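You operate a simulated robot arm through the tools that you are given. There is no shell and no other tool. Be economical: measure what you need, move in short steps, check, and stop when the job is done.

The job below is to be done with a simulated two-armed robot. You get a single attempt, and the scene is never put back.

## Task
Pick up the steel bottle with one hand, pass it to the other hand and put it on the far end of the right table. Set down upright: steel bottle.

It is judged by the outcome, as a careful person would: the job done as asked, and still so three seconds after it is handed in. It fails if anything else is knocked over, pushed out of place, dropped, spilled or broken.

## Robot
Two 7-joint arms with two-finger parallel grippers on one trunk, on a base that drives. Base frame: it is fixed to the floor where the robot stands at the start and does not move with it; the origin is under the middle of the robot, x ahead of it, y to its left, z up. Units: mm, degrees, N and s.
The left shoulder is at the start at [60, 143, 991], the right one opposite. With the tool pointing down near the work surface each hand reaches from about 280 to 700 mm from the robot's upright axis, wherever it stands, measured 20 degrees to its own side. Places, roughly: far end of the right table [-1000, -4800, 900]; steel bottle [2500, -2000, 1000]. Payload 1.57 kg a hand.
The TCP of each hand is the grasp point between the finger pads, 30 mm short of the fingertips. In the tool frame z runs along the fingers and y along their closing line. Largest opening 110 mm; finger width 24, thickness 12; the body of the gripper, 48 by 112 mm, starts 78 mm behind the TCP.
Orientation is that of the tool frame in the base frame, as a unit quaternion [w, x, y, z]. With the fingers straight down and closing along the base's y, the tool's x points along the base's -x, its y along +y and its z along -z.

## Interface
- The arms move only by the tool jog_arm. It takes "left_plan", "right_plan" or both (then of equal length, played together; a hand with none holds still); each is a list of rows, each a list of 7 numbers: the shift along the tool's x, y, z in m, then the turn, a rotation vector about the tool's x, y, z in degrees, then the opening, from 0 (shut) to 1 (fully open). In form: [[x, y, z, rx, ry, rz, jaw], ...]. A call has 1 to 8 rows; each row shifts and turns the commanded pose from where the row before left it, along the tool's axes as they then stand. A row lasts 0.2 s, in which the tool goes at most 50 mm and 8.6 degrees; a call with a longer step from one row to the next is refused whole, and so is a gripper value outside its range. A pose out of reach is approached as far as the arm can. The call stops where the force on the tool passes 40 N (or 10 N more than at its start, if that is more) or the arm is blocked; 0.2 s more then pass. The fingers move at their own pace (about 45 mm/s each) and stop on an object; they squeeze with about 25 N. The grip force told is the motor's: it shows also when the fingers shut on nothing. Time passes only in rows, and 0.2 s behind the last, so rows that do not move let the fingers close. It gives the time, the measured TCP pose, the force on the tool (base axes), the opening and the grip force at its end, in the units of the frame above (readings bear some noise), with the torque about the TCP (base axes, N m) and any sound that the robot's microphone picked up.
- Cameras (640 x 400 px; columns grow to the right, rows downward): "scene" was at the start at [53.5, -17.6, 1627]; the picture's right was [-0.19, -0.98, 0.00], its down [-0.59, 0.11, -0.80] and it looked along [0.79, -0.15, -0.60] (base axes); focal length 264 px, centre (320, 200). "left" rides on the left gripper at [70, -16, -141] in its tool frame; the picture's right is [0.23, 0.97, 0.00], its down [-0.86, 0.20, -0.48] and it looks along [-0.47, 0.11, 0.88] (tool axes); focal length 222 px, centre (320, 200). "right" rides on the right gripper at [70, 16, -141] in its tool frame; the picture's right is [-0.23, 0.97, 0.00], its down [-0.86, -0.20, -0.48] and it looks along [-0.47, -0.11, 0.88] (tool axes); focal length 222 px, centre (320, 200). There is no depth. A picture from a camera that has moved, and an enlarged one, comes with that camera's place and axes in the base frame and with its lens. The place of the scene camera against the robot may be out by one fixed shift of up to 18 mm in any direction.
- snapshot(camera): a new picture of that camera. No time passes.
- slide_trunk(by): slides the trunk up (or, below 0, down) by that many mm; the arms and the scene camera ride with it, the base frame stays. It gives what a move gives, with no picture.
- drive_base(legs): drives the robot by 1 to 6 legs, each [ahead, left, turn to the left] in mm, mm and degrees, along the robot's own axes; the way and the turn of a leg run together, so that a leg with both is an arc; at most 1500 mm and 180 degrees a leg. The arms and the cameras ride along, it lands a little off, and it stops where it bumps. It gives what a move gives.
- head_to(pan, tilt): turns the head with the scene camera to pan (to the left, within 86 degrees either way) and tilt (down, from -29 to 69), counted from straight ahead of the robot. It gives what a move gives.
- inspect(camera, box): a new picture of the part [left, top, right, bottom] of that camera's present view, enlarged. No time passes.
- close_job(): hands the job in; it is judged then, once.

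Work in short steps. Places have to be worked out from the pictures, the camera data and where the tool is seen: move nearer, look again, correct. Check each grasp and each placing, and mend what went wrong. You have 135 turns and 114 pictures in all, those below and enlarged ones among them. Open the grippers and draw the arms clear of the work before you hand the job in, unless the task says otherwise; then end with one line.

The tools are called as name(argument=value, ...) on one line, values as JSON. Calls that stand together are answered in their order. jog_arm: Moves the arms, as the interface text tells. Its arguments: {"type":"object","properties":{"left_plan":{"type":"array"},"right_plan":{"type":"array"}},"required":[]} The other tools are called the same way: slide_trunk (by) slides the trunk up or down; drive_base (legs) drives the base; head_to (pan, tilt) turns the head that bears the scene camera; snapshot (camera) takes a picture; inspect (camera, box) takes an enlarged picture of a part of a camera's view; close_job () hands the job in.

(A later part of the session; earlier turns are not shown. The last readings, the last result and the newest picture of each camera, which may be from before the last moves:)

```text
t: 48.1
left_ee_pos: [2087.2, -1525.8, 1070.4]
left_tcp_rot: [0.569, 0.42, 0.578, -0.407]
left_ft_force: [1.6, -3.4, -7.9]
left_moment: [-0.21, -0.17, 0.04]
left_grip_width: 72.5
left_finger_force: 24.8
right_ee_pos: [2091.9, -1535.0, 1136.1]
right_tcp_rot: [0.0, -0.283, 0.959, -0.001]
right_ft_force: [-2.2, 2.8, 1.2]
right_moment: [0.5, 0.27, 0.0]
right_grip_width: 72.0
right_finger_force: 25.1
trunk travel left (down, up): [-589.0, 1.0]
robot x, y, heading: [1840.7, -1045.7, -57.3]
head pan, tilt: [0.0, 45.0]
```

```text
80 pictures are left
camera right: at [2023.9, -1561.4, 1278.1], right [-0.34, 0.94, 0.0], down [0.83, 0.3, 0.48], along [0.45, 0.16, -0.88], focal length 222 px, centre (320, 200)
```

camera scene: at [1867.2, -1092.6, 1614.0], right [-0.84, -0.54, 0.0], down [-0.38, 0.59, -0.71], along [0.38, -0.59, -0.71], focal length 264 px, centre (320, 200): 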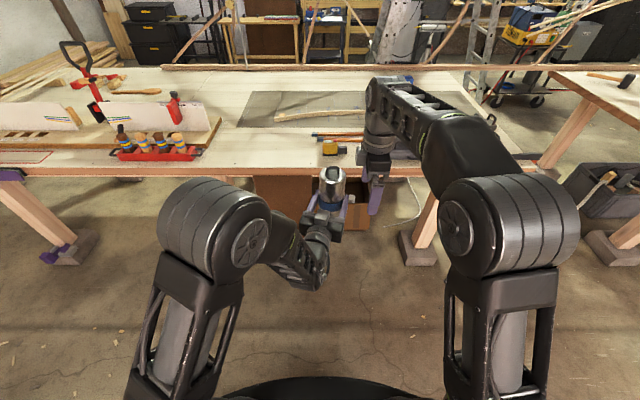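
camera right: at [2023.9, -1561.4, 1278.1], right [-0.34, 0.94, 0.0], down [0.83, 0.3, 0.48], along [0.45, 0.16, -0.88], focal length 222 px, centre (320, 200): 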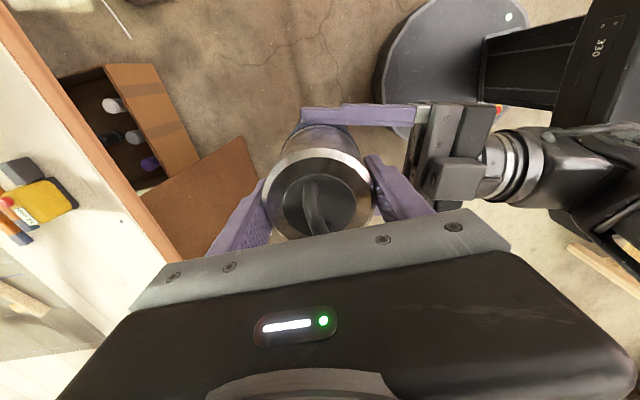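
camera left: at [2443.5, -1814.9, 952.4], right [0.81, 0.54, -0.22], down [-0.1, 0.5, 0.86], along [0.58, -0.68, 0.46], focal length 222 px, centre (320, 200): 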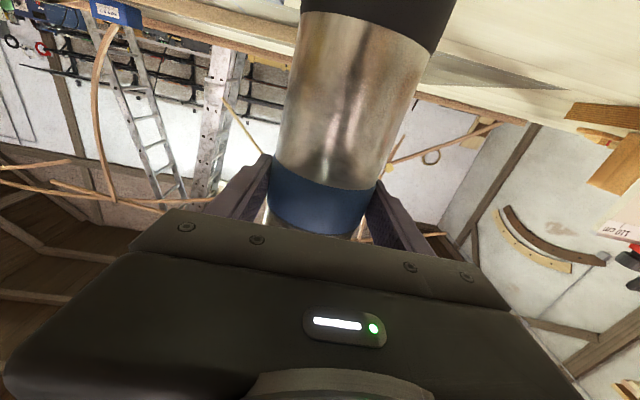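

The right hand grips at 72 mm with 25 N. I open the left hand without moving it and watch the load pass over.

jog_arm(left_plan=[[0, 0, 0, 0, 0, 0, 0.8], [0, 0, 0, 0, 0, 0, 1], [0, 0, 0, 0, 0, 0, 1], [0, 0, 0, 0, 0, 0, 1]])

snapshot(camera="right")

```text
t: 49.1
left_ee_pos: [2088.5, -1527.1, 1069.7]
left_tcp_rot: [0.569, 0.421, 0.578, -0.408]
left_ft_force: [0.7, 0.0, 0.1]
left_moment: [-0.02, -0.01, 0.03]
left_grip_width: 110.1
left_finger_force: 0.1
right_ee_pos: [2091.4, -1536.4, 1137.9]
right_tcp_rot: [0.0, -0.283, 0.959, -0.001]
right_ft_force: [0.4, 0.4, -0.2]
right_moment: [-0.02, -0.02, 0.02]
right_grip_width: 72.0
right_finger_force: 24.7
trunk travel left (down, up): [-589.0, 1.0]
robot x, y, heading: [1842.0, -1046.9, -57.1]
head pan, tilt: [0.0, 45.0]
```

```text
79 pictures are left
camera right: at [2023.9, -1561.6, 1278.1], right [-0.34, 0.94, 0.0], down [0.83, 0.3, 0.48], along [0.45, 0.16, -0.88], focal length 222 px, centre (320, 200)
```

right: 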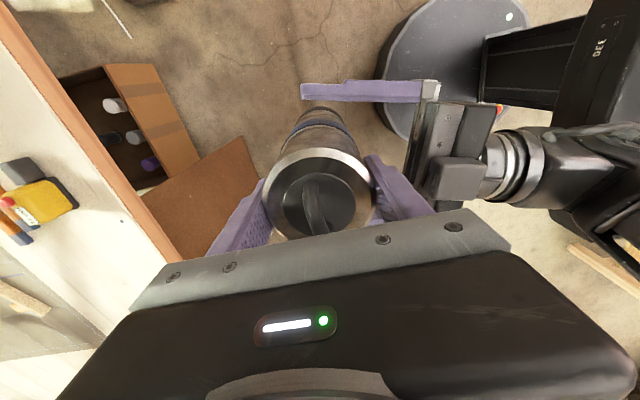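

The bottle stays in place and the left hand is free, though the right force reading is still low. I withdraw the left hand straight back and read again.

jog_arm(left_plan=[[0, 0, -0.02, 0, 0, 0, 1], [0, 0, -0.025, 0, 0, 0, 1], [0, 0, -0.03, 0, 0, 0, 1], [0, 0, -0.03, 0, 0, 0, 1], [0, 0, -0.02, 0, 0, 0, 1], [0, 0, 0, 0, 0, 0, 1]])

snapshot(camera="scene")

```text
t: 50.5
left_ee_pos: [2040.3, -1458.4, 1080.9]
left_tcp_rot: [0.568, 0.421, 0.579, -0.405]
left_ft_force: [-0.6, 0.2, -0.1]
left_moment: [0.0, 0.01, -0.02]
left_grip_width: 109.9
left_finger_force: 0.1
left hand out of reach, approached as far as the arm can: row 3, 4, 5
right_ee_pos: [2092.6, -1536.7, 1137.3]
right_tcp_rot: [0.0, -0.283, 0.959, -0.001]
right_ft_force: [0.0, -0.3, 0.0]
right_moment: [0.02, 0.03, 0.01]
right_grip_width: 71.9
right_finger_force: 25.4
trunk travel left (down, up): [-589.0, 1.0]
robot x, y, heading: [1839.9, -1049.7, -57.1]
head pan, tilt: [0.0, 45.0]
```

```text
78 pictures are left
camera scene: at [1868.0, -1092.5, 1614.0], right [-0.84, -0.54, 0.0], down [-0.38, 0.59, -0.71], along [0.38, -0.59, -0.71], focal length 264 px, centre (320, 200)
```

scene: 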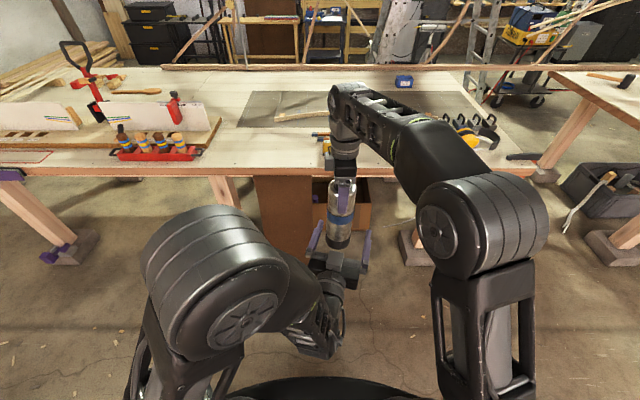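

The right hand holds the bottle upright and alone. I move the left hand off to the left and turn it back.

jog_arm(left_plan=[[0, 0.03, -0.01, 0, 0, 0, 1], [0, 0.04, -0.005, 0, 0, 0, 1], [0, 0.04, 0, 0, 0, 0, 1], [0, 0.04, 0, -7, 0, 0, 1], [0, 0.02, 0, -7, 0, 0, 1], [0, 0, 0, 0, 0, 0, 1]])

head_to(pan=-45, tilt=28)

snapshot(camera="scene")

```text
t: 51.4
left_ee_pos: [2126.4, -1464.4, 1074.4]
left_tcp_rot: [0.569, 0.421, 0.585, -0.396]
left_ft_force: [-5.3, 13.9, -0.4]
left_moment: [-0.02, -0.09, -0.87]
left_grip_width: 110.2
left_finger_force: 0.0
left hand out of reach, approached as far as the arm can: row 1, 2, 3
right_ee_pos: [2094.8, -1544.5, 1139.9]
right_tcp_rot: [0.005, -0.28, 0.96, -0.015]
right_ft_force: [5.5, -14.8, -5.6]
right_moment: [-0.87, -0.19, -0.01]
right_grip_width: 72.4
right_finger_force: 25.0
trunk travel left (down, up): [-589.0, 1.0]
robot x, y, heading: [1840.8, -1048.0, -56.9]
head pan, tilt: [0.0, 45.0]
stopped in row 4 (left hand): the force on the tool passed its limit at 53 N (the readings are from after the stop); the commanded pose is now the measured one
```

```text
t: 52.6
left_ee_pos: [2128.4, -1463.6, 1073.5]
left_tcp_rot: [0.569, 0.419, 0.586, -0.396]
left_ft_force: [-9.9, 26.5, -6.7]
left_moment: [0.14, -0.44, -1.62]
left_grip_width: 110.2
left_finger_force: 0.1
right_ee_pos: [2095.8, -1543.7, 1141.2]
right_tcp_rot: [0.008, -0.281, 0.96, -0.015]
right_ft_force: [10.2, -27.3, 1.3]
right_moment: [-1.38, -0.42, -0.06]
right_grip_width: 72.8
right_finger_force: 25.3
trunk travel left (down, up): [-589.0, 1.0]
robot x, y, heading: [1842.9, -1048.0, -56.8]
head pan, tilt: [-45.0, 28.0]
```

```text
77 pictures are left
camera scene: at [1804.6, -1113.2, 1639.8], right [-0.98, 0.21, 0.0], down [0.1, 0.46, -0.88], along [-0.18, -0.86, -0.47], focal length 264 px, centre (320, 200)
```

scene: 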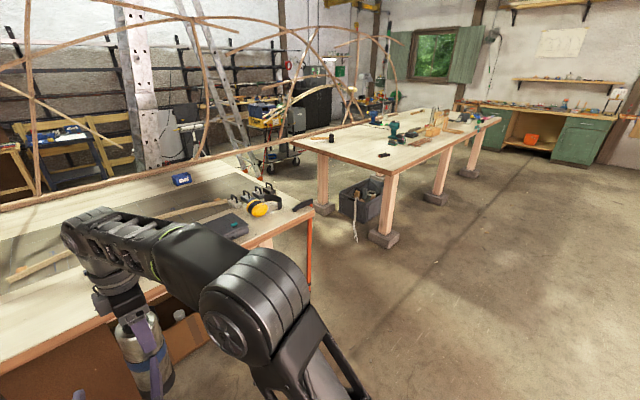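

The left hand was deflected forward at its limit and its fingertip is now pressing on the bottle (27 N); the right grip still holds. I back the left hand off along its own axis.

jog_arm(left_plan=[[0, 0, -0.01, 0, 0, 0, 1], [0, 0, -0.01, 0, 0, 0, 1], [0, 0, 0, 0, 0, 0, 1]])

head_to(pan=0, tilt=50)

snapshot(camera="scene")

snapshot(camera="left")

```text
t: 53.4
left_ee_pos: [2128.3, -1463.4, 1073.8]
left_tcp_rot: [0.57, 0.419, 0.585, -0.396]
left_ft_force: [-10.6, 26.4, -10.0]
left_moment: [0.28, -0.5, -1.59]
left_grip_width: 110.0
left_finger_force: 0.1
left hand out of reach, approached as far as the arm can: row 1, 2
right_ee_pos: [2097.3, -1542.6, 1141.4]
right_tcp_rot: [0.007, -0.282, 0.959, -0.014]
right_ft_force: [11.9, -26.6, 3.3]
right_moment: [-1.29, -0.46, -0.09]
right_grip_width: 72.8
right_finger_force: 25.1
trunk travel left (down, up): [-589.0, 1.0]
robot x, y, heading: [1845.2, -1046.1, -57.0]
head pan, tilt: [-45.0, 28.0]
```

```text
t: 54.5
left_ee_pos: [2127.8, -1463.5, 1074.2]
left_tcp_rot: [0.57, 0.419, 0.586, -0.396]
left_ft_force: [-12.4, 24.9, -9.2]
left_moment: [0.21, -0.48, -1.66]
left_grip_width: 110.1
left_finger_force: 0.1
right_ee_pos: [2097.2, -1543.6, 1140.8]
right_tcp_rot: [0.009, -0.282, 0.959, -0.014]
right_ft_force: [11.9, -26.1, 4.7]
right_moment: [-1.11, -0.58, -0.13]
right_grip_width: 72.8
right_finger_force: 24.9
trunk travel left (down, up): [-589.0, 1.0]
robot x, y, heading: [1839.1, -1047.3, -57.2]
head pan, tilt: [0.0, 50.0]
```

```text
76 pictures are left
camera scene: at [1865.4, -1088.7, 1607.1], right [-0.84, -0.54, 0.0], down [-0.42, 0.64, -0.64], along [0.35, -0.54, -0.77], focal length 264 px, centre (320, 200)
```

scene: 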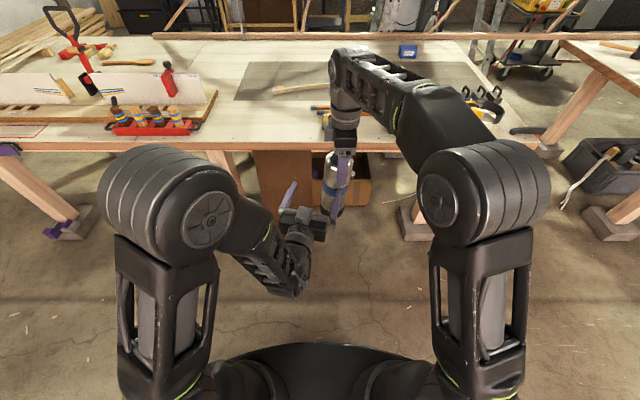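

```text
75 pictures are left
camera left: at [2065.3, -1333.4, 1010.9], right [0.92, 0.34, -0.21], down [0.03, 0.48, 0.88], along [0.4, -0.81, 0.43], focal length 222 px, centre (320, 200)
```

left: 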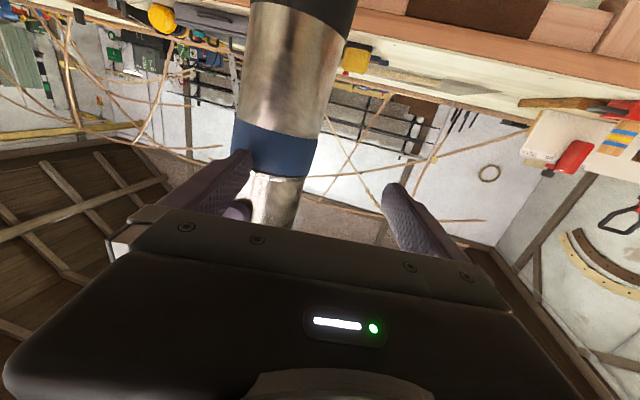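

The left's right fingertip presses on the near side of the bottle and the arm can't go straight back. A clockwise yaw swings that finger backwards, away from the bottle, so I try that along with a slight pitch down.

jog_arm(left_plan=[[0, 0, 0, 5, 0, 0, 1], [0, 0, 0, 5, 3, 0, 1], [0, 0, 0, 0, 0, 0, 1]])

snapshot(camera="left")

```text
t: 55.3
left_ee_pos: [2065.7, -1479.6, 1084.8]
left_tcp_rot: [0.521, 0.473, 0.567, -0.429]
left_ft_force: [-0.1, 0.4, -1.1]
left_moment: [0.03, -0.02, 0.0]
left_grip_width: 110.1
left_finger_force: 0.1
left hand out of reach, approached as far as the arm can: row 1, 2
right_ee_pos: [2095.6, -1540.1, 1140.0]
right_tcp_rot: [0.006, -0.282, 0.959, -0.011]
right_ft_force: [-0.1, -0.7, -5.8]
right_moment: [0.02, 0.02, -0.02]
right_grip_width: 71.8
right_finger_force: 25.0
trunk travel left (down, up): [-589.0, 1.0]
robot x, y, heading: [1846.0, -1045.6, -57.3]
head pan, tilt: [0.0, 50.0]
```

```text
74 pictures are left
camera left: at [2022.9, -1338.4, 1028.3], right [0.95, 0.2, -0.22], down [0.12, 0.43, 0.9], along [0.28, -0.88, 0.39], focal length 222 px, centre (320, 200)
```

left: 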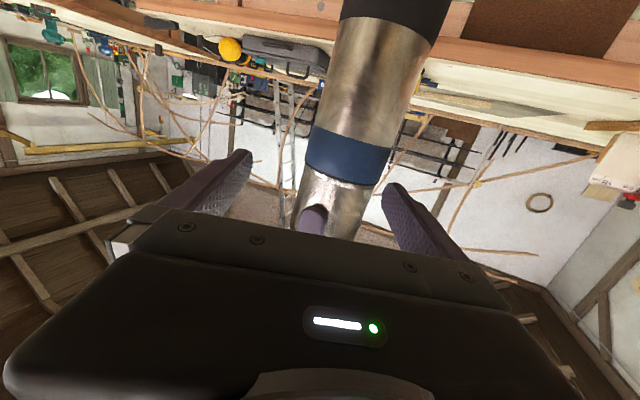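

Forces are back to zero and the right hand still holds the bottle firmly. Since the left arm has little room to retreat, I move the right hand with the bottle ahead and then well to the right.

jog_arm(right_plan=[[0.003, -0.008, 0.006, 0, 0, 0, 0], [0.006, -0.008, 0.006, 0, 0, 0, 0], [0.015, -0.004, 0, 0, 0, 0, 0], [0.03, 0, 0, 0, 0, 0, 0], [0.03, 0, 0, 0, 0, 0, 0], [0.03, 0, 0, 0, 0, 0, 0], [0.03, 0, 0, 0, 0, 0, 0], [0, 0, 0, 0, 0, 0, 0]])

snapshot(camera="scene")

```text
t: 57.1
left_ee_pos: [2065.3, -1479.8, 1083.4]
left_tcp_rot: [0.52, 0.473, 0.567, -0.429]
left_ft_force: [0.6, 0.2, 0.6]
left_moment: [0.0, 0.0, -0.01]
left_grip_width: 109.9
left_finger_force: 0.1
right_ee_pos: [1985.2, -1634.7, 1130.2]
right_tcp_rot: [0.006, -0.283, 0.959, -0.01]
right_ft_force: [-1.0, -0.3, -6.6]
right_moment: [0.0, 0.04, 0.03]
right_grip_width: 72.2
right_finger_force: 24.3
trunk travel left (down, up): [-589.0, 1.0]
robot x, y, heading: [1840.2, -1048.2, -57.1]
head pan, tilt: [0.0, 50.0]
```

```text
73 pictures are left
camera scene: at [1865.9, -1088.4, 1607.1], right [-0.84, -0.54, 0.0], down [-0.42, 0.64, -0.64], along [0.35, -0.54, -0.77], focal length 264 px, centre (320, 200)
```

scene: 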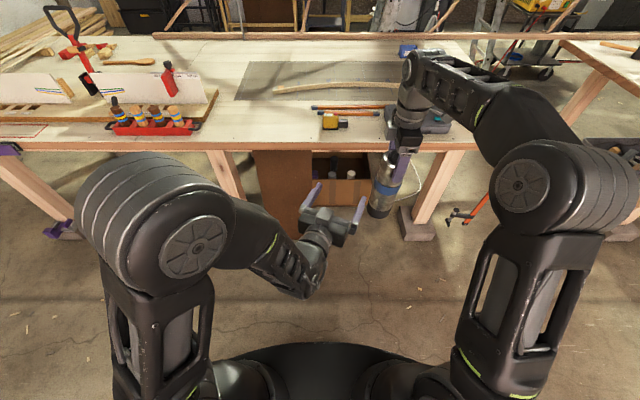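

The hands are apart. I enlarge the bottle in the right hand to see whether the push tilted it.

inspect(camera="scene", box=[330, 110, 458, 230])

snapshot(camera="left")

snapshot(camera="right")

```text
3.33 times, centred on (394, 170) of scene
camera zoom: at [1865.9, -1088.4, 1607.1], right [-0.84, -0.54, 0.0], down [-0.42, 0.64, -0.64], along [0.35, -0.54, -0.77], focal length 878 px, centre (73, 300)
```

zoom: 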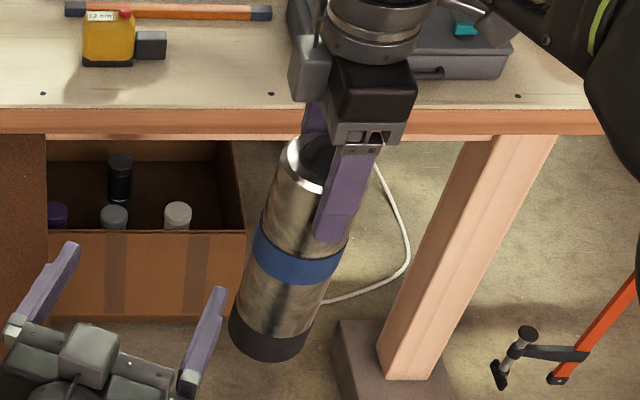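

```text
71 pictures are left
camera left: at [2023.0, -1337.6, 1028.0], right [0.95, 0.2, -0.22], down [0.12, 0.43, 0.9], along [0.28, -0.88, 0.38], focal length 222 px, centre (320, 200)
```

left: 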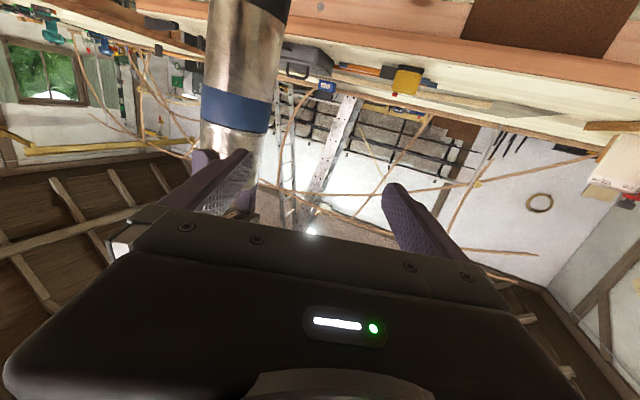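

```text
70 pictures are left
camera right: at [1914.4, -1657.4, 1270.3], right [-0.34, 0.94, -0.02], down [0.82, 0.3, 0.49], along [0.47, 0.15, -0.87], focal length 222 px, centre (320, 200)
```

right: 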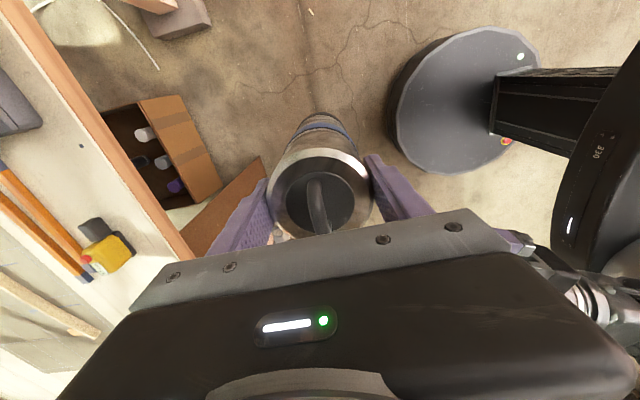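

The bottle is vertical to within about 1°. Now I turn the left hand back down and leftwards, out of the way of the bottle.

jog_arm(left_plan=[[0, 0.02, 0, 0, 8, 0, 1], [0, 0.02, 0, 0, 8, 0, 1], [0, 0.02, 0, 0, 8, 0, 1], [0, 0.02, 0, -5, 6, 0, 1], [0, 0.02, 0, -5, 6, 0, 1], [0, 0.02, 0, -5, 6, 0, 1], [0, 0.02, 0, -5, 6, 0, 1], [0, 0, 0, 0, 0, 0, 1]])

snapshot(camera="scene")

```text
t: 58.9
left_ee_pos: [2178.0, -1448.6, 1065.4]
left_tcp_rot: [0.334, 0.536, 0.77, -0.085]
left_ft_force: [0.3, -0.1, 0.5]
left_moment: [0.05, 0.0, -0.02]
left_grip_width: 109.9
left_finger_force: 0.0
left hand out of reach, approached as far as the arm can: row 1
right_ee_pos: [1984.1, -1634.6, 1129.6]
right_tcp_rot: [0.006, -0.281, 0.96, -0.011]
right_ft_force: [0.0, 0.4, -6.6]
right_moment: [0.02, 0.04, 0.0]
right_grip_width: 71.9
right_finger_force: 24.9
trunk travel left (down, up): [-589.0, 1.0]
robot x, y, heading: [1842.3, -1046.3, -57.2]
head pan, tilt: [0.0, 50.0]
```

```text
69 pictures are left
camera scene: at [1865.2, -1088.6, 1607.1], right [-0.84, -0.54, 0.0], down [-0.42, 0.64, -0.64], along [0.35, -0.54, -0.77], focal length 264 px, centre (320, 200)
```

scene: 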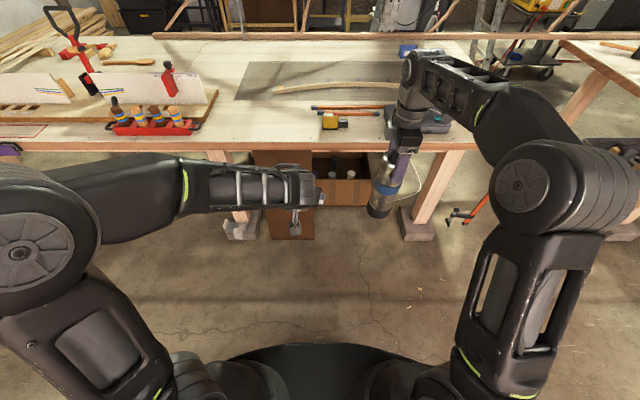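

The left arm is clear. I finish turning it down and move it further left so it is out of the way for driving.

jog_arm(left_plan=[[0, 0.025, 0, 0, 8, 0, 1], [0, 0.025, 0, 0, 8, 0, 1], [0, 0.025, 0, 0, 8, 0, 1], [0, 0.025, -0.01, 0, 8, 0, 1], [0, 0.02, -0.02, 0, 8, 0, 1], [0, 0, -0.02, 0, 0, 0, 1], [0, 0, 0, 0, 0, 0, 1]])

head_to(pan=-45, tilt=28)

inspect(camera="scene", box=[280, 60, 600, 260])

```text
t: 60.5
left_ee_pos: [2271.2, -1399.1, 1139.4]
left_tcp_rot: [0.05, 0.534, 0.838, 0.103]
left_ft_force: [0.7, 0.4, 0.4]
left_moment: [0.0, 0.05, 0.0]
left_grip_width: 110.0
left_finger_force: 0.1
right_ee_pos: [1984.7, -1635.1, 1128.2]
right_tcp_rot: [0.007, -0.281, 0.96, -0.01]
right_ft_force: [0.8, 0.0, -6.0]
right_moment: [-0.01, 0.06, -0.01]
right_grip_width: 72.1
right_finger_force: 24.7
trunk travel left (down, up): [-589.0, 1.0]
robot x, y, heading: [1842.3, -1045.2, -57.0]
head pan, tilt: [0.0, 50.0]
```

```text
t: 61.6
left_ee_pos: [2270.7, -1400.3, 1141.1]
left_tcp_rot: [0.05, 0.533, 0.838, 0.104]
left_ft_force: [1.2, 0.1, -0.5]
left_moment: [0.01, 0.01, 0.02]
left_grip_width: 110.2
left_finger_force: 0.1
right_ee_pos: [1983.9, -1635.4, 1130.2]
right_tcp_rot: [0.006, -0.282, 0.959, -0.011]
right_ft_force: [0.0, 0.2, -6.0]
right_moment: [0.01, 0.04, 0.0]
right_grip_width: 71.9
right_finger_force: 24.9
trunk travel left (down, up): [-589.0, 1.0]
robot x, y, heading: [1840.4, -1049.5, -57.1]
head pan, tilt: [-45.0, 28.0]
```

```text
2.00 times, centred on (440, 160) of scene
camera zoom: at [1804.4, -1113.3, 1639.8], right [-0.98, 0.21, 0.0], down [0.1, 0.46, -0.88], along [-0.18, -0.86, -0.47], focal length 527 px, centre (80, 280)
```

zoom: 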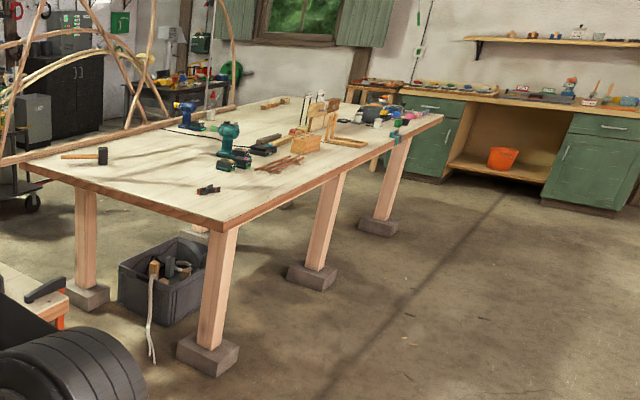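

The right table is parallel to this one, its long edge about 930 mm ahead of my axis line, and its far end is about 4.4 m to my right. The aisle is clear, so I keep my heading and drive sideways to the right in two legs, then look.

drive_base(legs=[[0, -1400, 0], [0, -1400, 0]])

head_to(pan=-40, tilt=28)

snapshot(camera="scene")

```text
t: 75.4
left_ee_pos: [-141.3, -2924.9, 1139.7]
left_tcp_rot: [0.051, 0.542, 0.833, 0.103]
left_ft_force: [0.2, 0.1, 0.0]
left_moment: [-0.03, -0.01, 0.01]
left_grip_width: 110.2
left_finger_force: 0.1
right_ee_pos: [-434.7, -3156.4, 1130.2]
right_tcp_rot: [0.006, -0.273, 0.962, -0.011]
right_ft_force: [0.1, -0.2, -5.9]
right_moment: [-0.01, 0.01, 0.02]
right_grip_width: 72.1
right_finger_force: 25.2
trunk travel left (down, up): [-589.0, 1.0]
robot x, y, heading: [-565.5, -2566.2, -58.0]
head pan, tilt: [-45.0, 28.0]
```

```text
t: 76.0
left_ee_pos: [-140.8, -2925.0, 1141.2]
left_tcp_rot: [0.052, 0.542, 0.832, 0.103]
left_ft_force: [-0.1, -0.4, -0.1]
left_moment: [0.03, -0.04, 0.0]
left_grip_width: 109.9
left_finger_force: 0.0
right_ee_pos: [-432.8, -3155.3, 1129.2]
right_tcp_rot: [0.005, -0.272, 0.962, -0.011]
right_ft_force: [0.1, 0.5, -5.9]
right_moment: [-0.02, 0.04, -0.05]
right_grip_width: 72.1
right_finger_force: 25.2
trunk travel left (down, up): [-589.0, 1.0]
robot x, y, heading: [-566.8, -2563.2, -58.0]
head pan, tilt: [-40.0, 28.0]
```

```text
67 pictures are left
camera scene: at [-595.6, -2631.5, 1639.8], right [-0.99, 0.14, 0.0], down [0.07, 0.47, -0.88], along [-0.13, -0.87, -0.47], focal length 264 px, centre (320, 200)
```

scene: 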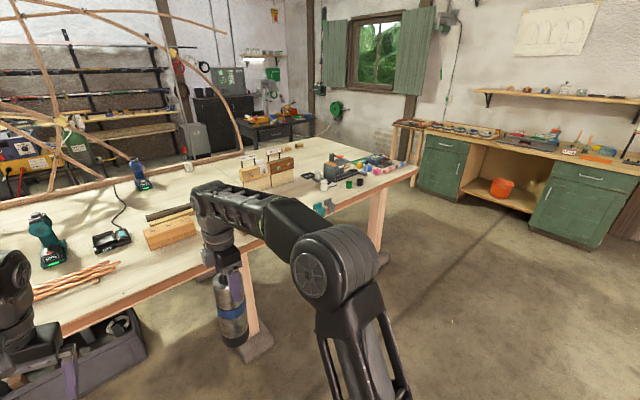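

The far end of the right table is now in view, with jars and tools on it. I enlarge it to find a free spot.

inspect(camera="scene", box=[220, 110, 440, 240])

```text
2.91 times, centred on (330, 175) of scene
camera zoom: at [-595.6, -2631.5, 1639.8], right [-0.99, 0.14, 0.0], down [0.07, 0.47, -0.88], along [-0.13, -0.87, -0.47], focal length 766 px, centre (291, 273)
```

zoom: 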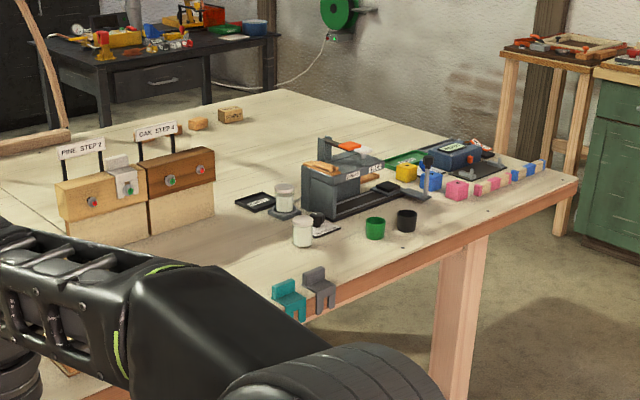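

The free area is at the far end's deeper half, around [-1100, -4880], reachable only from the short far end, where the gap to the cabinets is about 1.45 m. I turn to heading 33° here in the aisle, then back along it past the table's end.

drive_base(legs=[[0, 0, 91], [-1400, 0, 0]])

head_to(pan=-80, tilt=28)

snapshot(camera="scene")

```text
t: 86.9
left_ee_pos: [-1381.6, -2908.6, 1139.7]
left_tcp_rot: [-0.04, -0.24, 0.964, 0.108]
left_ft_force: [0.1, 0.6, -0.3]
left_moment: [-0.02, -0.01, 0.03]
left_grip_width: 110.0
left_finger_force: 0.1
right_ee_pos: [-1131.7, -3183.4, 1128.9]
right_tcp_rot: [-0.013, 0.889, -0.457, 0.003]
right_ft_force: [-0.5, -0.1, -6.1]
right_moment: [-0.03, 0.0, 0.0]
right_grip_width: 72.1
right_finger_force: 24.7
trunk travel left (down, up): [-589.0, 1.0]
robot x, y, heading: [-1710.6, -3357.2, 35.7]
head pan, tilt: [-40.0, 28.0]
```

```text
t: 87.9
left_ee_pos: [-1381.6, -2909.8, 1139.8]
left_tcp_rot: [-0.041, -0.239, 0.964, 0.108]
left_ft_force: [0.0, -0.5, 0.7]
left_moment: [0.02, 0.0, 0.01]
left_grip_width: 110.0
left_finger_force: 0.0
right_ee_pos: [-1132.9, -3183.7, 1128.7]
right_tcp_rot: [-0.011, 0.889, -0.458, 0.003]
right_ft_force: [-0.6, 1.1, -5.7]
right_moment: [-0.02, 0.03, -0.01]
right_grip_width: 72.0
right_finger_force: 25.3
trunk travel left (down, up): [-589.0, 1.0]
robot x, y, heading: [-1712.4, -3353.2, 35.5]
head pan, tilt: [-80.0, 28.0]
```

```text
65 pictures are left
camera scene: at [-1672.3, -3437.3, 1639.8], right [-0.7, -0.72, 0.0], down [-0.34, 0.33, -0.88], along [0.63, -0.62, -0.47], focal length 264 px, centre (320, 200)
```

scene: 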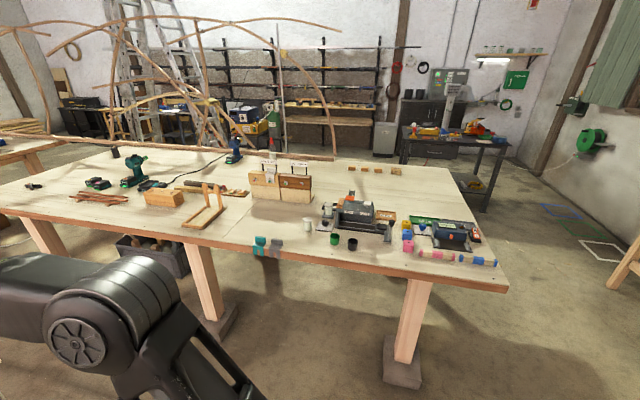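

The far end's deeper half is free, and my target is about [-1075, -4940], 230 mm in from the end. I correct the heading by -2° and back 1330 mm, which clears the table end.

drive_base(legs=[[0, 0, -2.2], [-1330, 0, 0]])

head_to(pan=-60, tilt=28)

snapshot(camera="scene")

```text
t: 94.9
left_ee_pos: [-2461.0, -3646.6, 1140.5]
left_tcp_rot: [-0.038, -0.22, 0.969, 0.11]
left_ft_force: [0.2, -0.1, -0.6]
left_moment: [0.01, 0.0, -0.02]
left_grip_width: 110.2
left_finger_force: 0.0
right_ee_pos: [-2223.0, -3932.6, 1129.9]
right_tcp_rot: [-0.012, 0.879, -0.476, 0.003]
right_ft_force: [-0.1, -1.0, -6.5]
right_moment: [-0.05, -0.03, 0.0]
right_grip_width: 72.1
right_finger_force: 24.8
trunk travel left (down, up): [-589.0, 1.0]
robot x, y, heading: [-2808.6, -4082.6, 33.6]
head pan, tilt: [-80.0, 28.0]
```

```text
t: 95.8
left_ee_pos: [-2460.4, -3647.6, 1139.9]
left_tcp_rot: [-0.039, -0.22, 0.969, 0.109]
left_ft_force: [-0.2, -0.4, 0.2]
left_moment: [-0.02, -0.01, 0.01]
left_grip_width: 110.1
left_finger_force: 0.0
right_ee_pos: [-2222.9, -3932.3, 1128.3]
right_tcp_rot: [-0.012, 0.879, -0.476, 0.003]
right_ft_force: [0.7, 0.0, -6.2]
right_moment: [-0.04, 0.02, -0.01]
right_grip_width: 71.9
right_finger_force: 25.1
trunk travel left (down, up): [-589.0, 1.0]
robot x, y, heading: [-2807.4, -4081.6, 33.5]
head pan, tilt: [-60.0, 28.0]
```

```text
64 pictures are left
camera scene: at [-2754.4, -4138.3, 1639.8], right [-0.45, -0.89, 0.0], down [-0.42, 0.21, -0.88], along [0.79, -0.4, -0.47], focal length 264 px, centre (320, 200)
```

scene: 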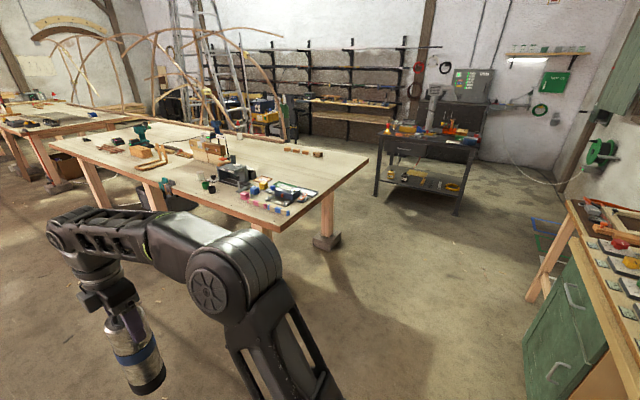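

I'm past the table end with 185 mm spare ahead of the bottle and about 550 mm behind me to the counter. I drive forward 50 and 1000 to the right, then look again.

drive_base(legs=[[50, 0, 0], [0, -1000, 0]])

head_to(pan=-25, tilt=32)

snapshot(camera="scene")

```text
t: 101.5
left_ee_pos: [-1867.5, -4456.8, 1139.2]
left_tcp_rot: [-0.038, -0.217, 0.969, 0.109]
left_ft_force: [0.5, 1.4, -0.1]
left_moment: [-0.02, -0.04, -0.04]
left_grip_width: 109.8
left_finger_force: 0.0
right_ee_pos: [-1631.3, -4742.6, 1128.9]
right_tcp_rot: [-0.012, 0.879, -0.477, 0.004]
right_ft_force: [-0.2, -1.0, -5.1]
right_moment: [-0.03, 0.02, 0.0]
right_grip_width: 72.1
right_finger_force: 25.0
trunk travel left (down, up): [-589.0, 1.0]
robot x, y, heading: [-2222.2, -4889.1, 33.2]
head pan, tilt: [-60.0, 28.0]
```

```text
t: 102.5
left_ee_pos: [-1868.1, -4456.3, 1140.7]
left_tcp_rot: [-0.038, -0.217, 0.969, 0.109]
left_ft_force: [0.4, -0.3, -0.1]
left_moment: [0.0, 0.01, 0.05]
left_grip_width: 110.0
left_finger_force: 0.1
right_ee_pos: [-1632.1, -4743.5, 1128.2]
right_tcp_rot: [-0.012, 0.878, -0.479, 0.004]
right_ft_force: [0.6, 0.1, -5.8]
right_moment: [-0.04, 0.0, -0.03]
right_grip_width: 72.0
right_finger_force: 24.8
trunk travel left (down, up): [-589.0, 1.0]
robot x, y, heading: [-2220.3, -4892.6, 33.2]
head pan, tilt: [-25.0, 32.0]
```

```text
63 pictures are left
camera scene: at [-2156.5, -4892.5, 1633.5], right [0.14, -0.99, 0.0], down [-0.53, -0.07, -0.85], along [0.84, 0.12, -0.53], focal length 264 px, centre (320, 200)
```

scene: 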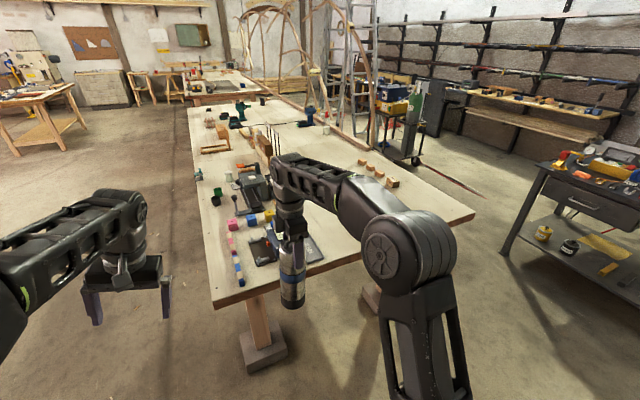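

The end's right half is empty apart from small blocks far inside. I drive 465 mm further right to line up.

drive_base(legs=[[0, -465, 0]])

snapshot(camera="scene")

```text
t: 105.3
left_ee_pos: [-1606.6, -4857.6, 1140.2]
left_tcp_rot: [-0.037, -0.211, 0.971, 0.109]
left_ft_force: [0.1, 0.1, 0.0]
left_moment: [0.01, 0.01, 0.02]
left_grip_width: 109.9
left_finger_force: 0.0
right_ee_pos: [-1373.1, -5147.4, 1129.1]
right_tcp_rot: [-0.012, 0.875, -0.483, 0.003]
right_ft_force: [0.3, -0.5, -5.9]
right_moment: [0.01, 0.01, 0.02]
right_grip_width: 72.1
right_finger_force: 25.0
trunk travel left (down, up): [-589.0, 1.0]
robot x, y, heading: [-1967.1, -5283.7, 32.9]
head pan, tilt: [-25.0, 32.0]
```

```text
62 pictures are left
camera scene: at [-1900.1, -5291.3, 1633.4], right [0.13, -0.99, 0.0], down [-0.53, -0.07, -0.85], along [0.84, 0.11, -0.53], focal length 264 px, centre (320, 200)
```

scene: 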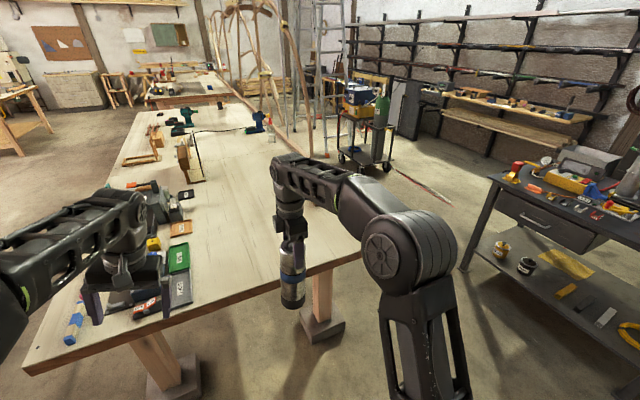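

The bottle is lined up 738 mm in from the near edge, 373 mm short of the target. I drive forward 150 and check the clearance of its base over the table edge.

drive_base(legs=[[80, 0, 0]])

head_to(pan=-20, tilt=48)

snapshot(camera="scene")

snapshot(camera="right")

```text
t: 106.4
left_ee_pos: [-1539.7, -4813.2, 1139.0]
left_tcp_rot: [-0.037, -0.213, 0.97, 0.11]
left_ft_force: [0.0, 0.4, 0.0]
left_moment: [0.02, 0.03, 0.02]
left_grip_width: 109.9
left_finger_force: 0.1
right_ee_pos: [-1305.3, -5101.2, 1128.3]
right_tcp_rot: [-0.011, 0.876, -0.482, 0.003]
right_ft_force: [-0.3, 0.5, -6.9]
right_moment: [-0.03, 0.0, 0.02]
right_grip_width: 72.4
right_finger_force: 24.5
trunk travel left (down, up): [-589.0, 1.0]
robot x, y, heading: [-1897.1, -5242.4, 32.4]
head pan, tilt: [-25.0, 32.0]
```

```text
t: 107.2
left_ee_pos: [-1540.5, -4814.1, 1140.4]
left_tcp_rot: [-0.038, -0.213, 0.97, 0.11]
left_ft_force: [0.2, 0.3, 0.1]
left_moment: [-0.01, 0.01, -0.01]
left_grip_width: 110.0
left_finger_force: 0.1
right_ee_pos: [-1306.5, -5101.9, 1128.4]
right_tcp_rot: [-0.012, 0.876, -0.482, 0.003]
right_ft_force: [-0.6, -0.2, -6.0]
right_moment: [-0.05, 0.0, 0.01]
right_grip_width: 72.4
right_finger_force: 24.8
trunk travel left (down, up): [-589.0, 1.0]
robot x, y, heading: [-1893.6, -5239.8, 32.5]
head pan, tilt: [-20.0, 48.0]
```

```text
61 pictures are left
camera scene: at [-1844.9, -5242.1, 1609.9], right [0.22, -0.98, 0.0], down [-0.73, -0.16, -0.67], along [0.65, 0.15, -0.74], focal length 264 px, centre (320, 200)
```

scene: 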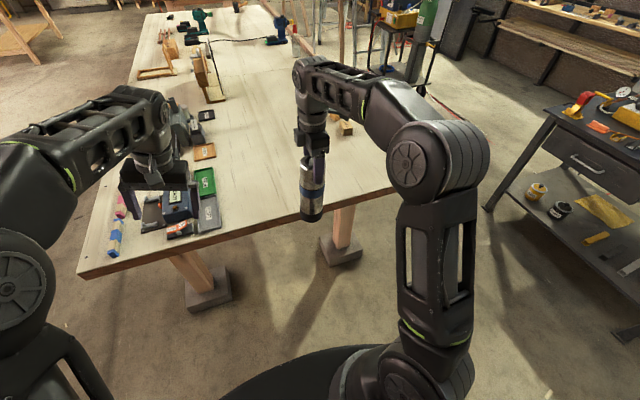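

```text
60 pictures are left
camera right: at [-1286.2, -5173.4, 1269.6], right [-0.94, -0.33, -0.02], down [-0.3, 0.82, 0.49], along [-0.14, 0.47, -0.87], focal length 222 px, centre (320, 200)
```

right: 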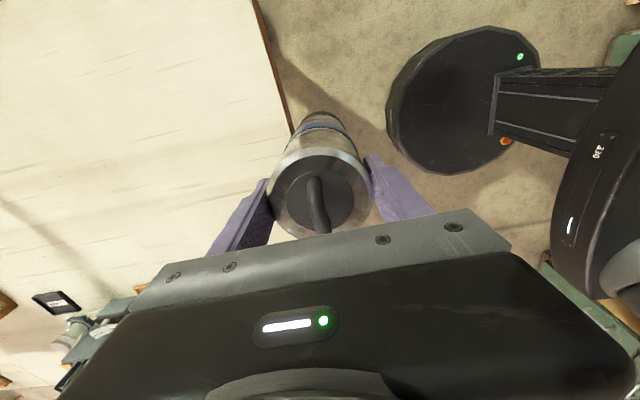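

The table edge lies just ahead of the bottle, the base clears by about 40 mm or more, and the floor is free. I drive on 200 mm.

drive_base(legs=[[100, 0, 0], [100, 0, 0]])

snapshot(camera="scene")

snapshot(camera="left")

```text
t: 109.1
left_ee_pos: [-1370.1, -4705.3, 1139.6]
left_tcp_rot: [-0.037, -0.213, 0.97, 0.109]
left_ft_force: [-0.7, -0.4, -0.7]
left_moment: [0.01, 0.06, 0.0]
left_grip_width: 110.4
left_finger_force: 0.1
right_ee_pos: [-1135.0, -4992.8, 1128.1]
right_tcp_rot: [-0.011, 0.876, -0.481, 0.003]
right_ft_force: [-1.2, 0.1, -5.9]
right_moment: [-0.04, 0.02, -0.01]
right_grip_width: 72.3
right_finger_force: 24.8
trunk travel left (down, up): [-589.0, 1.0]
robot x, y, heading: [-1724.5, -5136.8, 32.7]
head pan, tilt: [-20.0, 48.0]
```

```text
59 pictures are left
camera scene: at [-1673.2, -5132.4, 1609.8], right [0.22, -0.98, 0.0], down [-0.73, -0.16, -0.67], along [0.65, 0.15, -0.74], focal length 264 px, centre (320, 200)
```

scene: 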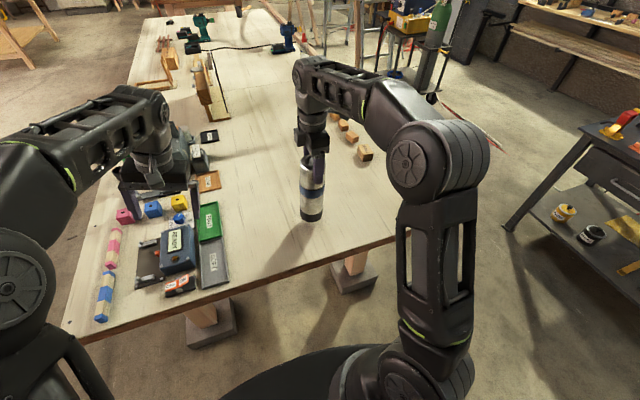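

```text
58 pictures are left
camera left: at [-1408.9, -4776.3, 1276.6], right [-0.6, 0.77, 0.23], down [0.75, 0.44, 0.49], along [0.27, 0.46, -0.84], focal length 222 px, centre (320, 200)
```

left: 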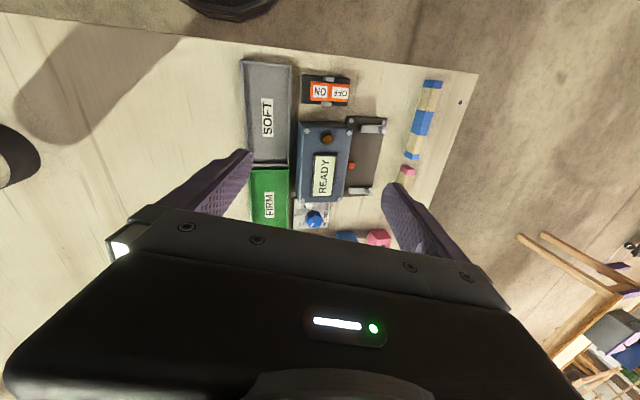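

The bottle is now 145 mm inside the end with nothing near it; I drive 100 mm more to sit well within the far end, keeping the left hand above the low boxes.

drive_base(legs=[[100, 0, 0]])

snapshot(camera="scene")

snapshot(camera="right")

```text
t: 110.2
left_ee_pos: [-1286.6, -4649.7, 1138.8]
left_tcp_rot: [-0.037, -0.213, 0.97, 0.108]
left_ft_force: [-0.2, 1.1, -0.2]
left_moment: [-0.02, 0.04, 0.02]
left_grip_width: 110.3
left_finger_force: 0.1
right_ee_pos: [-1052.1, -4939.3, 1128.6]
right_tcp_rot: [-0.01, 0.877, -0.481, 0.002]
right_ft_force: [0.2, 0.0, -5.9]
right_moment: [-0.04, 0.0, 0.04]
right_grip_width: 72.2
right_finger_force: 24.7
trunk travel left (down, up): [-589.0, 1.0]
robot x, y, heading: [-1644.9, -5083.8, 32.7]
head pan, tilt: [-20.0, 48.0]
```

```text
57 pictures are left
camera scene: at [-1589.9, -5079.1, 1609.8], right [0.22, -0.98, 0.0], down [-0.73, -0.16, -0.67], along [0.65, 0.15, -0.74], focal length 264 px, centre (320, 200)
```

scene: 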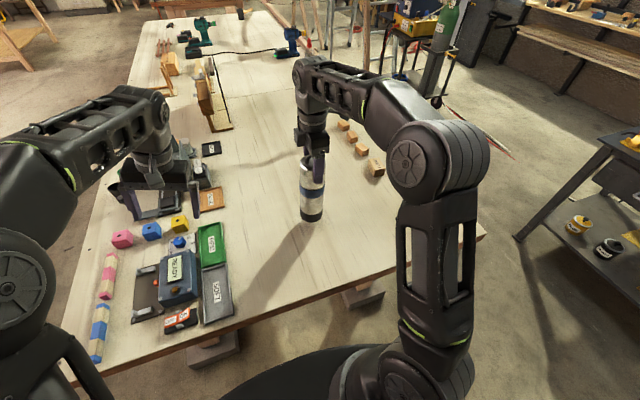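

```text
56 pictures are left
camera right: at [-1031.6, -5010.1, 1268.9], right [-0.94, -0.33, -0.02], down [-0.3, 0.82, 0.49], along [-0.14, 0.47, -0.87], focal length 222 px, centre (320, 200)
```

right: 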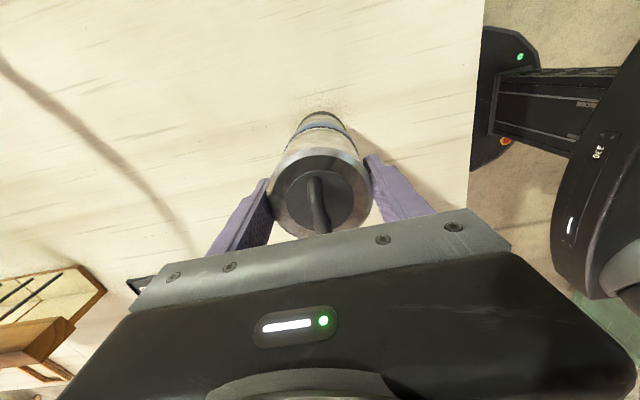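

The spot is clear: 245 mm in from the end at about [-1052, -4939]. I lower the bottle 34 mm, staying just above the expected contact height of 1086 or a little less.

jog_arm(right_plan=[[0, 0, 0.012, 0, 0, 0, 0], [0, 0, 0.012, 0, 0, 0, 0], [0, 0, 0.01, 0, 0, 0, 0], [0, 0, 0, 0, 0, 0, 0]])

inspect(camera="scene", box=[250, 110, 378, 240])

```text
t: 111.2
left_ee_pos: [-1288.7, -4652.7, 1139.7]
left_tcp_rot: [-0.037, -0.213, 0.97, 0.109]
left_ft_force: [0.5, -0.2, 0.4]
left_moment: [0.02, 0.01, -0.01]
left_grip_width: 109.9
left_finger_force: 0.0
right_ee_pos: [-1053.7, -4938.3, 1097.7]
right_tcp_rot: [-0.013, 0.877, -0.481, 0.004]
right_ft_force: [-1.4, -1.8, 10.5]
right_moment: [-0.71, 0.41, -0.04]
right_grip_width: 71.7
right_finger_force: 24.8
trunk travel left (down, up): [-589.0, 1.0]
robot x, y, heading: [-1643.9, -5081.7, 32.3]
head pan, tilt: [-20.0, 48.0]
```

```text
3.08 times, centred on (314, 175) of scene
camera zoom: at [-1593.1, -5080.5, 1610.2], right [0.22, -0.98, 0.0], down [-0.72, -0.16, -0.67], along [0.65, 0.15, -0.74], focal length 811 px, centre (338, 277)
```

zoom: 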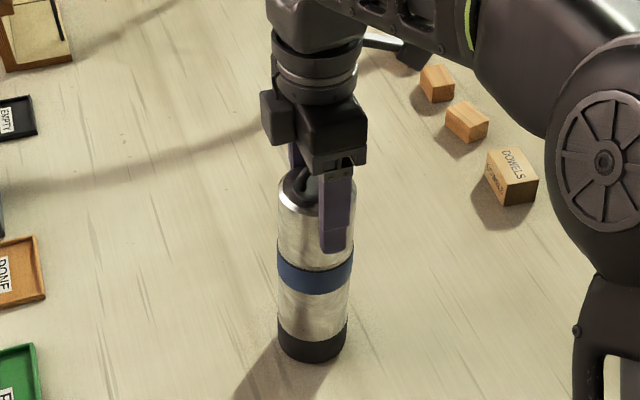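

The base has touched at TCP z≈1098 with a small moment; the tool leans 1.5° forward and the bottle about 2° sideways. I raise 5 mm, correct both tilts and look again.

jog_arm(right_plan=[[0, 0, -0.005, 0, 0, 0, 0], [0, 0, -0.002, -1.5, 2.2, 0, 0], [0, 0, 0, 0, 0, 0, 0]])

inspect(camera="scene", box=[250, 110, 378, 240])

```text
t: 112.0
left_ee_pos: [-1287.3, -4652.7, 1139.9]
left_tcp_rot: [-0.037, -0.213, 0.97, 0.11]
left_ft_force: [-0.6, -0.5, 0.6]
left_moment: [-0.01, -0.02, 0.02]
left_grip_width: 110.3
left_finger_force: 0.0
right_ee_pos: [-1052.7, -4939.4, 1101.2]
right_tcp_rot: [0.01, 0.876, -0.482, 0.014]
right_ft_force: [-0.4, 0.4, -5.9]
right_moment: [0.0, -0.02, 0.01]
right_grip_width: 72.1
right_finger_force: 25.3
trunk travel left (down, up): [-589.0, 1.0]
robot x, y, heading: [-1640.2, -5081.6, 32.6]
head pan, tilt: [-20.0, 48.0]
```

```text
3.08 times, centred on (314, 175) of scene
camera zoom: at [-1591.0, -5080.3, 1609.8], right [0.22, -0.98, 0.0], down [-0.73, -0.16, -0.67], along [0.65, 0.15, -0.74], focal length 811 px, centre (338, 277)
```

zoom: 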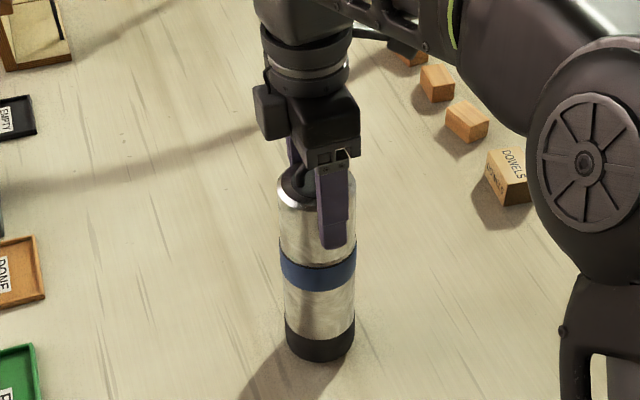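

The bottle now looks vertical and hangs free. I lower gently in 1.5 mm steps until it rests on the table.

jog_arm(right_plan=[[0, 0, 0.0015, 0, 0, 0, 0], [0, 0, 0.0015, 0, 0, 0, 0], [0, 0, 0.0015, 0, 0, 0, 0], [0, 0, 0, 0, 0, 0, 0]])

```text
t: 113.0
left_ee_pos: [-1286.5, -4652.1, 1139.9]
left_tcp_rot: [-0.037, -0.213, 0.97, 0.109]
left_ft_force: [0.1, -0.9, -0.3]
left_moment: [-0.04, -0.02, 0.0]
left_grip_width: 110.0
left_finger_force: 0.2
right_ee_pos: [-1053.8, -4939.8, 1097.9]
right_tcp_rot: [0.009, 0.877, -0.481, 0.014]
right_ft_force: [0.1, -0.5, -6.2]
right_moment: [0.01, -0.05, 0.0]
right_grip_width: 72.3
right_finger_force: 24.3
trunk travel left (down, up): [-589.0, 1.0]
robot x, y, heading: [-1638.5, -5080.1, 32.4]
head pan, tilt: [-20.0, 48.0]
```

Still hanging free (-6.2 N) at 1098; I continue down.

jog_arm(right_plan=[[0, 0, 0.0015, 0, 0, 0, 0], [0, 0, 0.0015, 0, 0, 0, 0], [0, 0, 0, 0, 0, 0, 0]])

```text
t: 113.8
left_ee_pos: [-1289.0, -4651.6, 1140.3]
left_tcp_rot: [-0.037, -0.213, 0.97, 0.109]
left_ft_force: [0.4, 0.4, 0.4]
left_moment: [-0.01, -0.02, -0.02]
left_grip_width: 110.5
left_finger_force: 0.1
right_ee_pos: [-1054.1, -4939.9, 1095.4]
right_tcp_rot: [0.008, 0.876, -0.482, 0.015]
right_ft_force: [-3.3, -1.8, 10.3]
right_moment: [-0.62, 0.22, -0.09]
right_grip_width: 72.0
right_finger_force: 25.4
trunk travel left (down, up): [-589.0, 1.0]
robot x, y, heading: [-1641.3, -5079.7, 32.7]
head pan, tilt: [-20.0, 48.0]
```

The bottle rests on the table, slightly more on its rear-right rim. I ease off 1 mm and open slowly so that it settles flat.

jog_arm(right_plan=[[0, 0, -0.001, 0, 0, 0, 0], [0, 0, 0, 0, 0, 0, 0.68], [0, 0, 0, 0, 0, 0, 0.72], [0, 0, 0, 0, 0, 0, 0.8], [0, 0, 0, 0, 0, 0, 1], [0, 0, 0, 0, 0, 0, 1], [0, 0, 0, 0, 0, 0, 1]])

snapshot(camera="right")

inspect(camera="scene", box=[250, 110, 378, 240])

```text
t: 115.4
left_ee_pos: [-1288.7, -4652.0, 1140.3]
left_tcp_rot: [-0.037, -0.213, 0.97, 0.11]
left_ft_force: [-0.2, 0.0, 0.2]
left_moment: [0.0, -0.01, -0.01]
left_grip_width: 110.0
left_finger_force: 0.0
right_ee_pos: [-1053.2, -4939.4, 1095.4]
right_tcp_rot: [0.009, 0.876, -0.482, 0.013]
right_ft_force: [-0.1, 0.3, 0.3]
right_moment: [-0.04, 0.02, 0.0]
right_grip_width: 109.9
right_finger_force: 0.0
trunk travel left (down, up): [-589.0, 1.0]
robot x, y, heading: [-1640.8, -5077.5, 32.5]
head pan, tilt: [-20.0, 48.0]
```

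```text
53 pictures are left
camera right: at [-1032.5, -5004.5, 1239.1], right [-0.94, -0.33, 0.0], down [-0.3, 0.84, 0.45], along [-0.14, 0.43, -0.89], focal length 222 px, centre (320, 200)
```

right: 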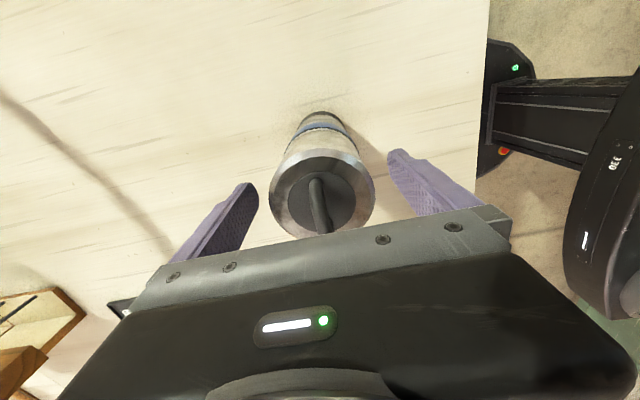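

```text
3.08 times, centred on (314, 175) of scene
camera zoom: at [-1591.8, -5080.1, 1609.8], right [0.22, -0.98, 0.0], down [-0.73, -0.16, -0.67], along [0.65, 0.15, -0.74], focal length 811 px, centre (338, 277)
```

zoom: 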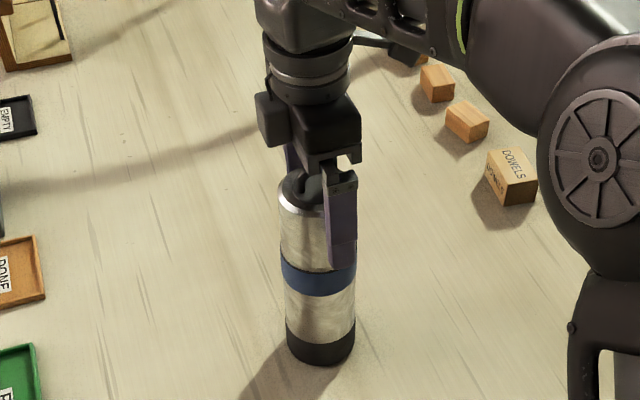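

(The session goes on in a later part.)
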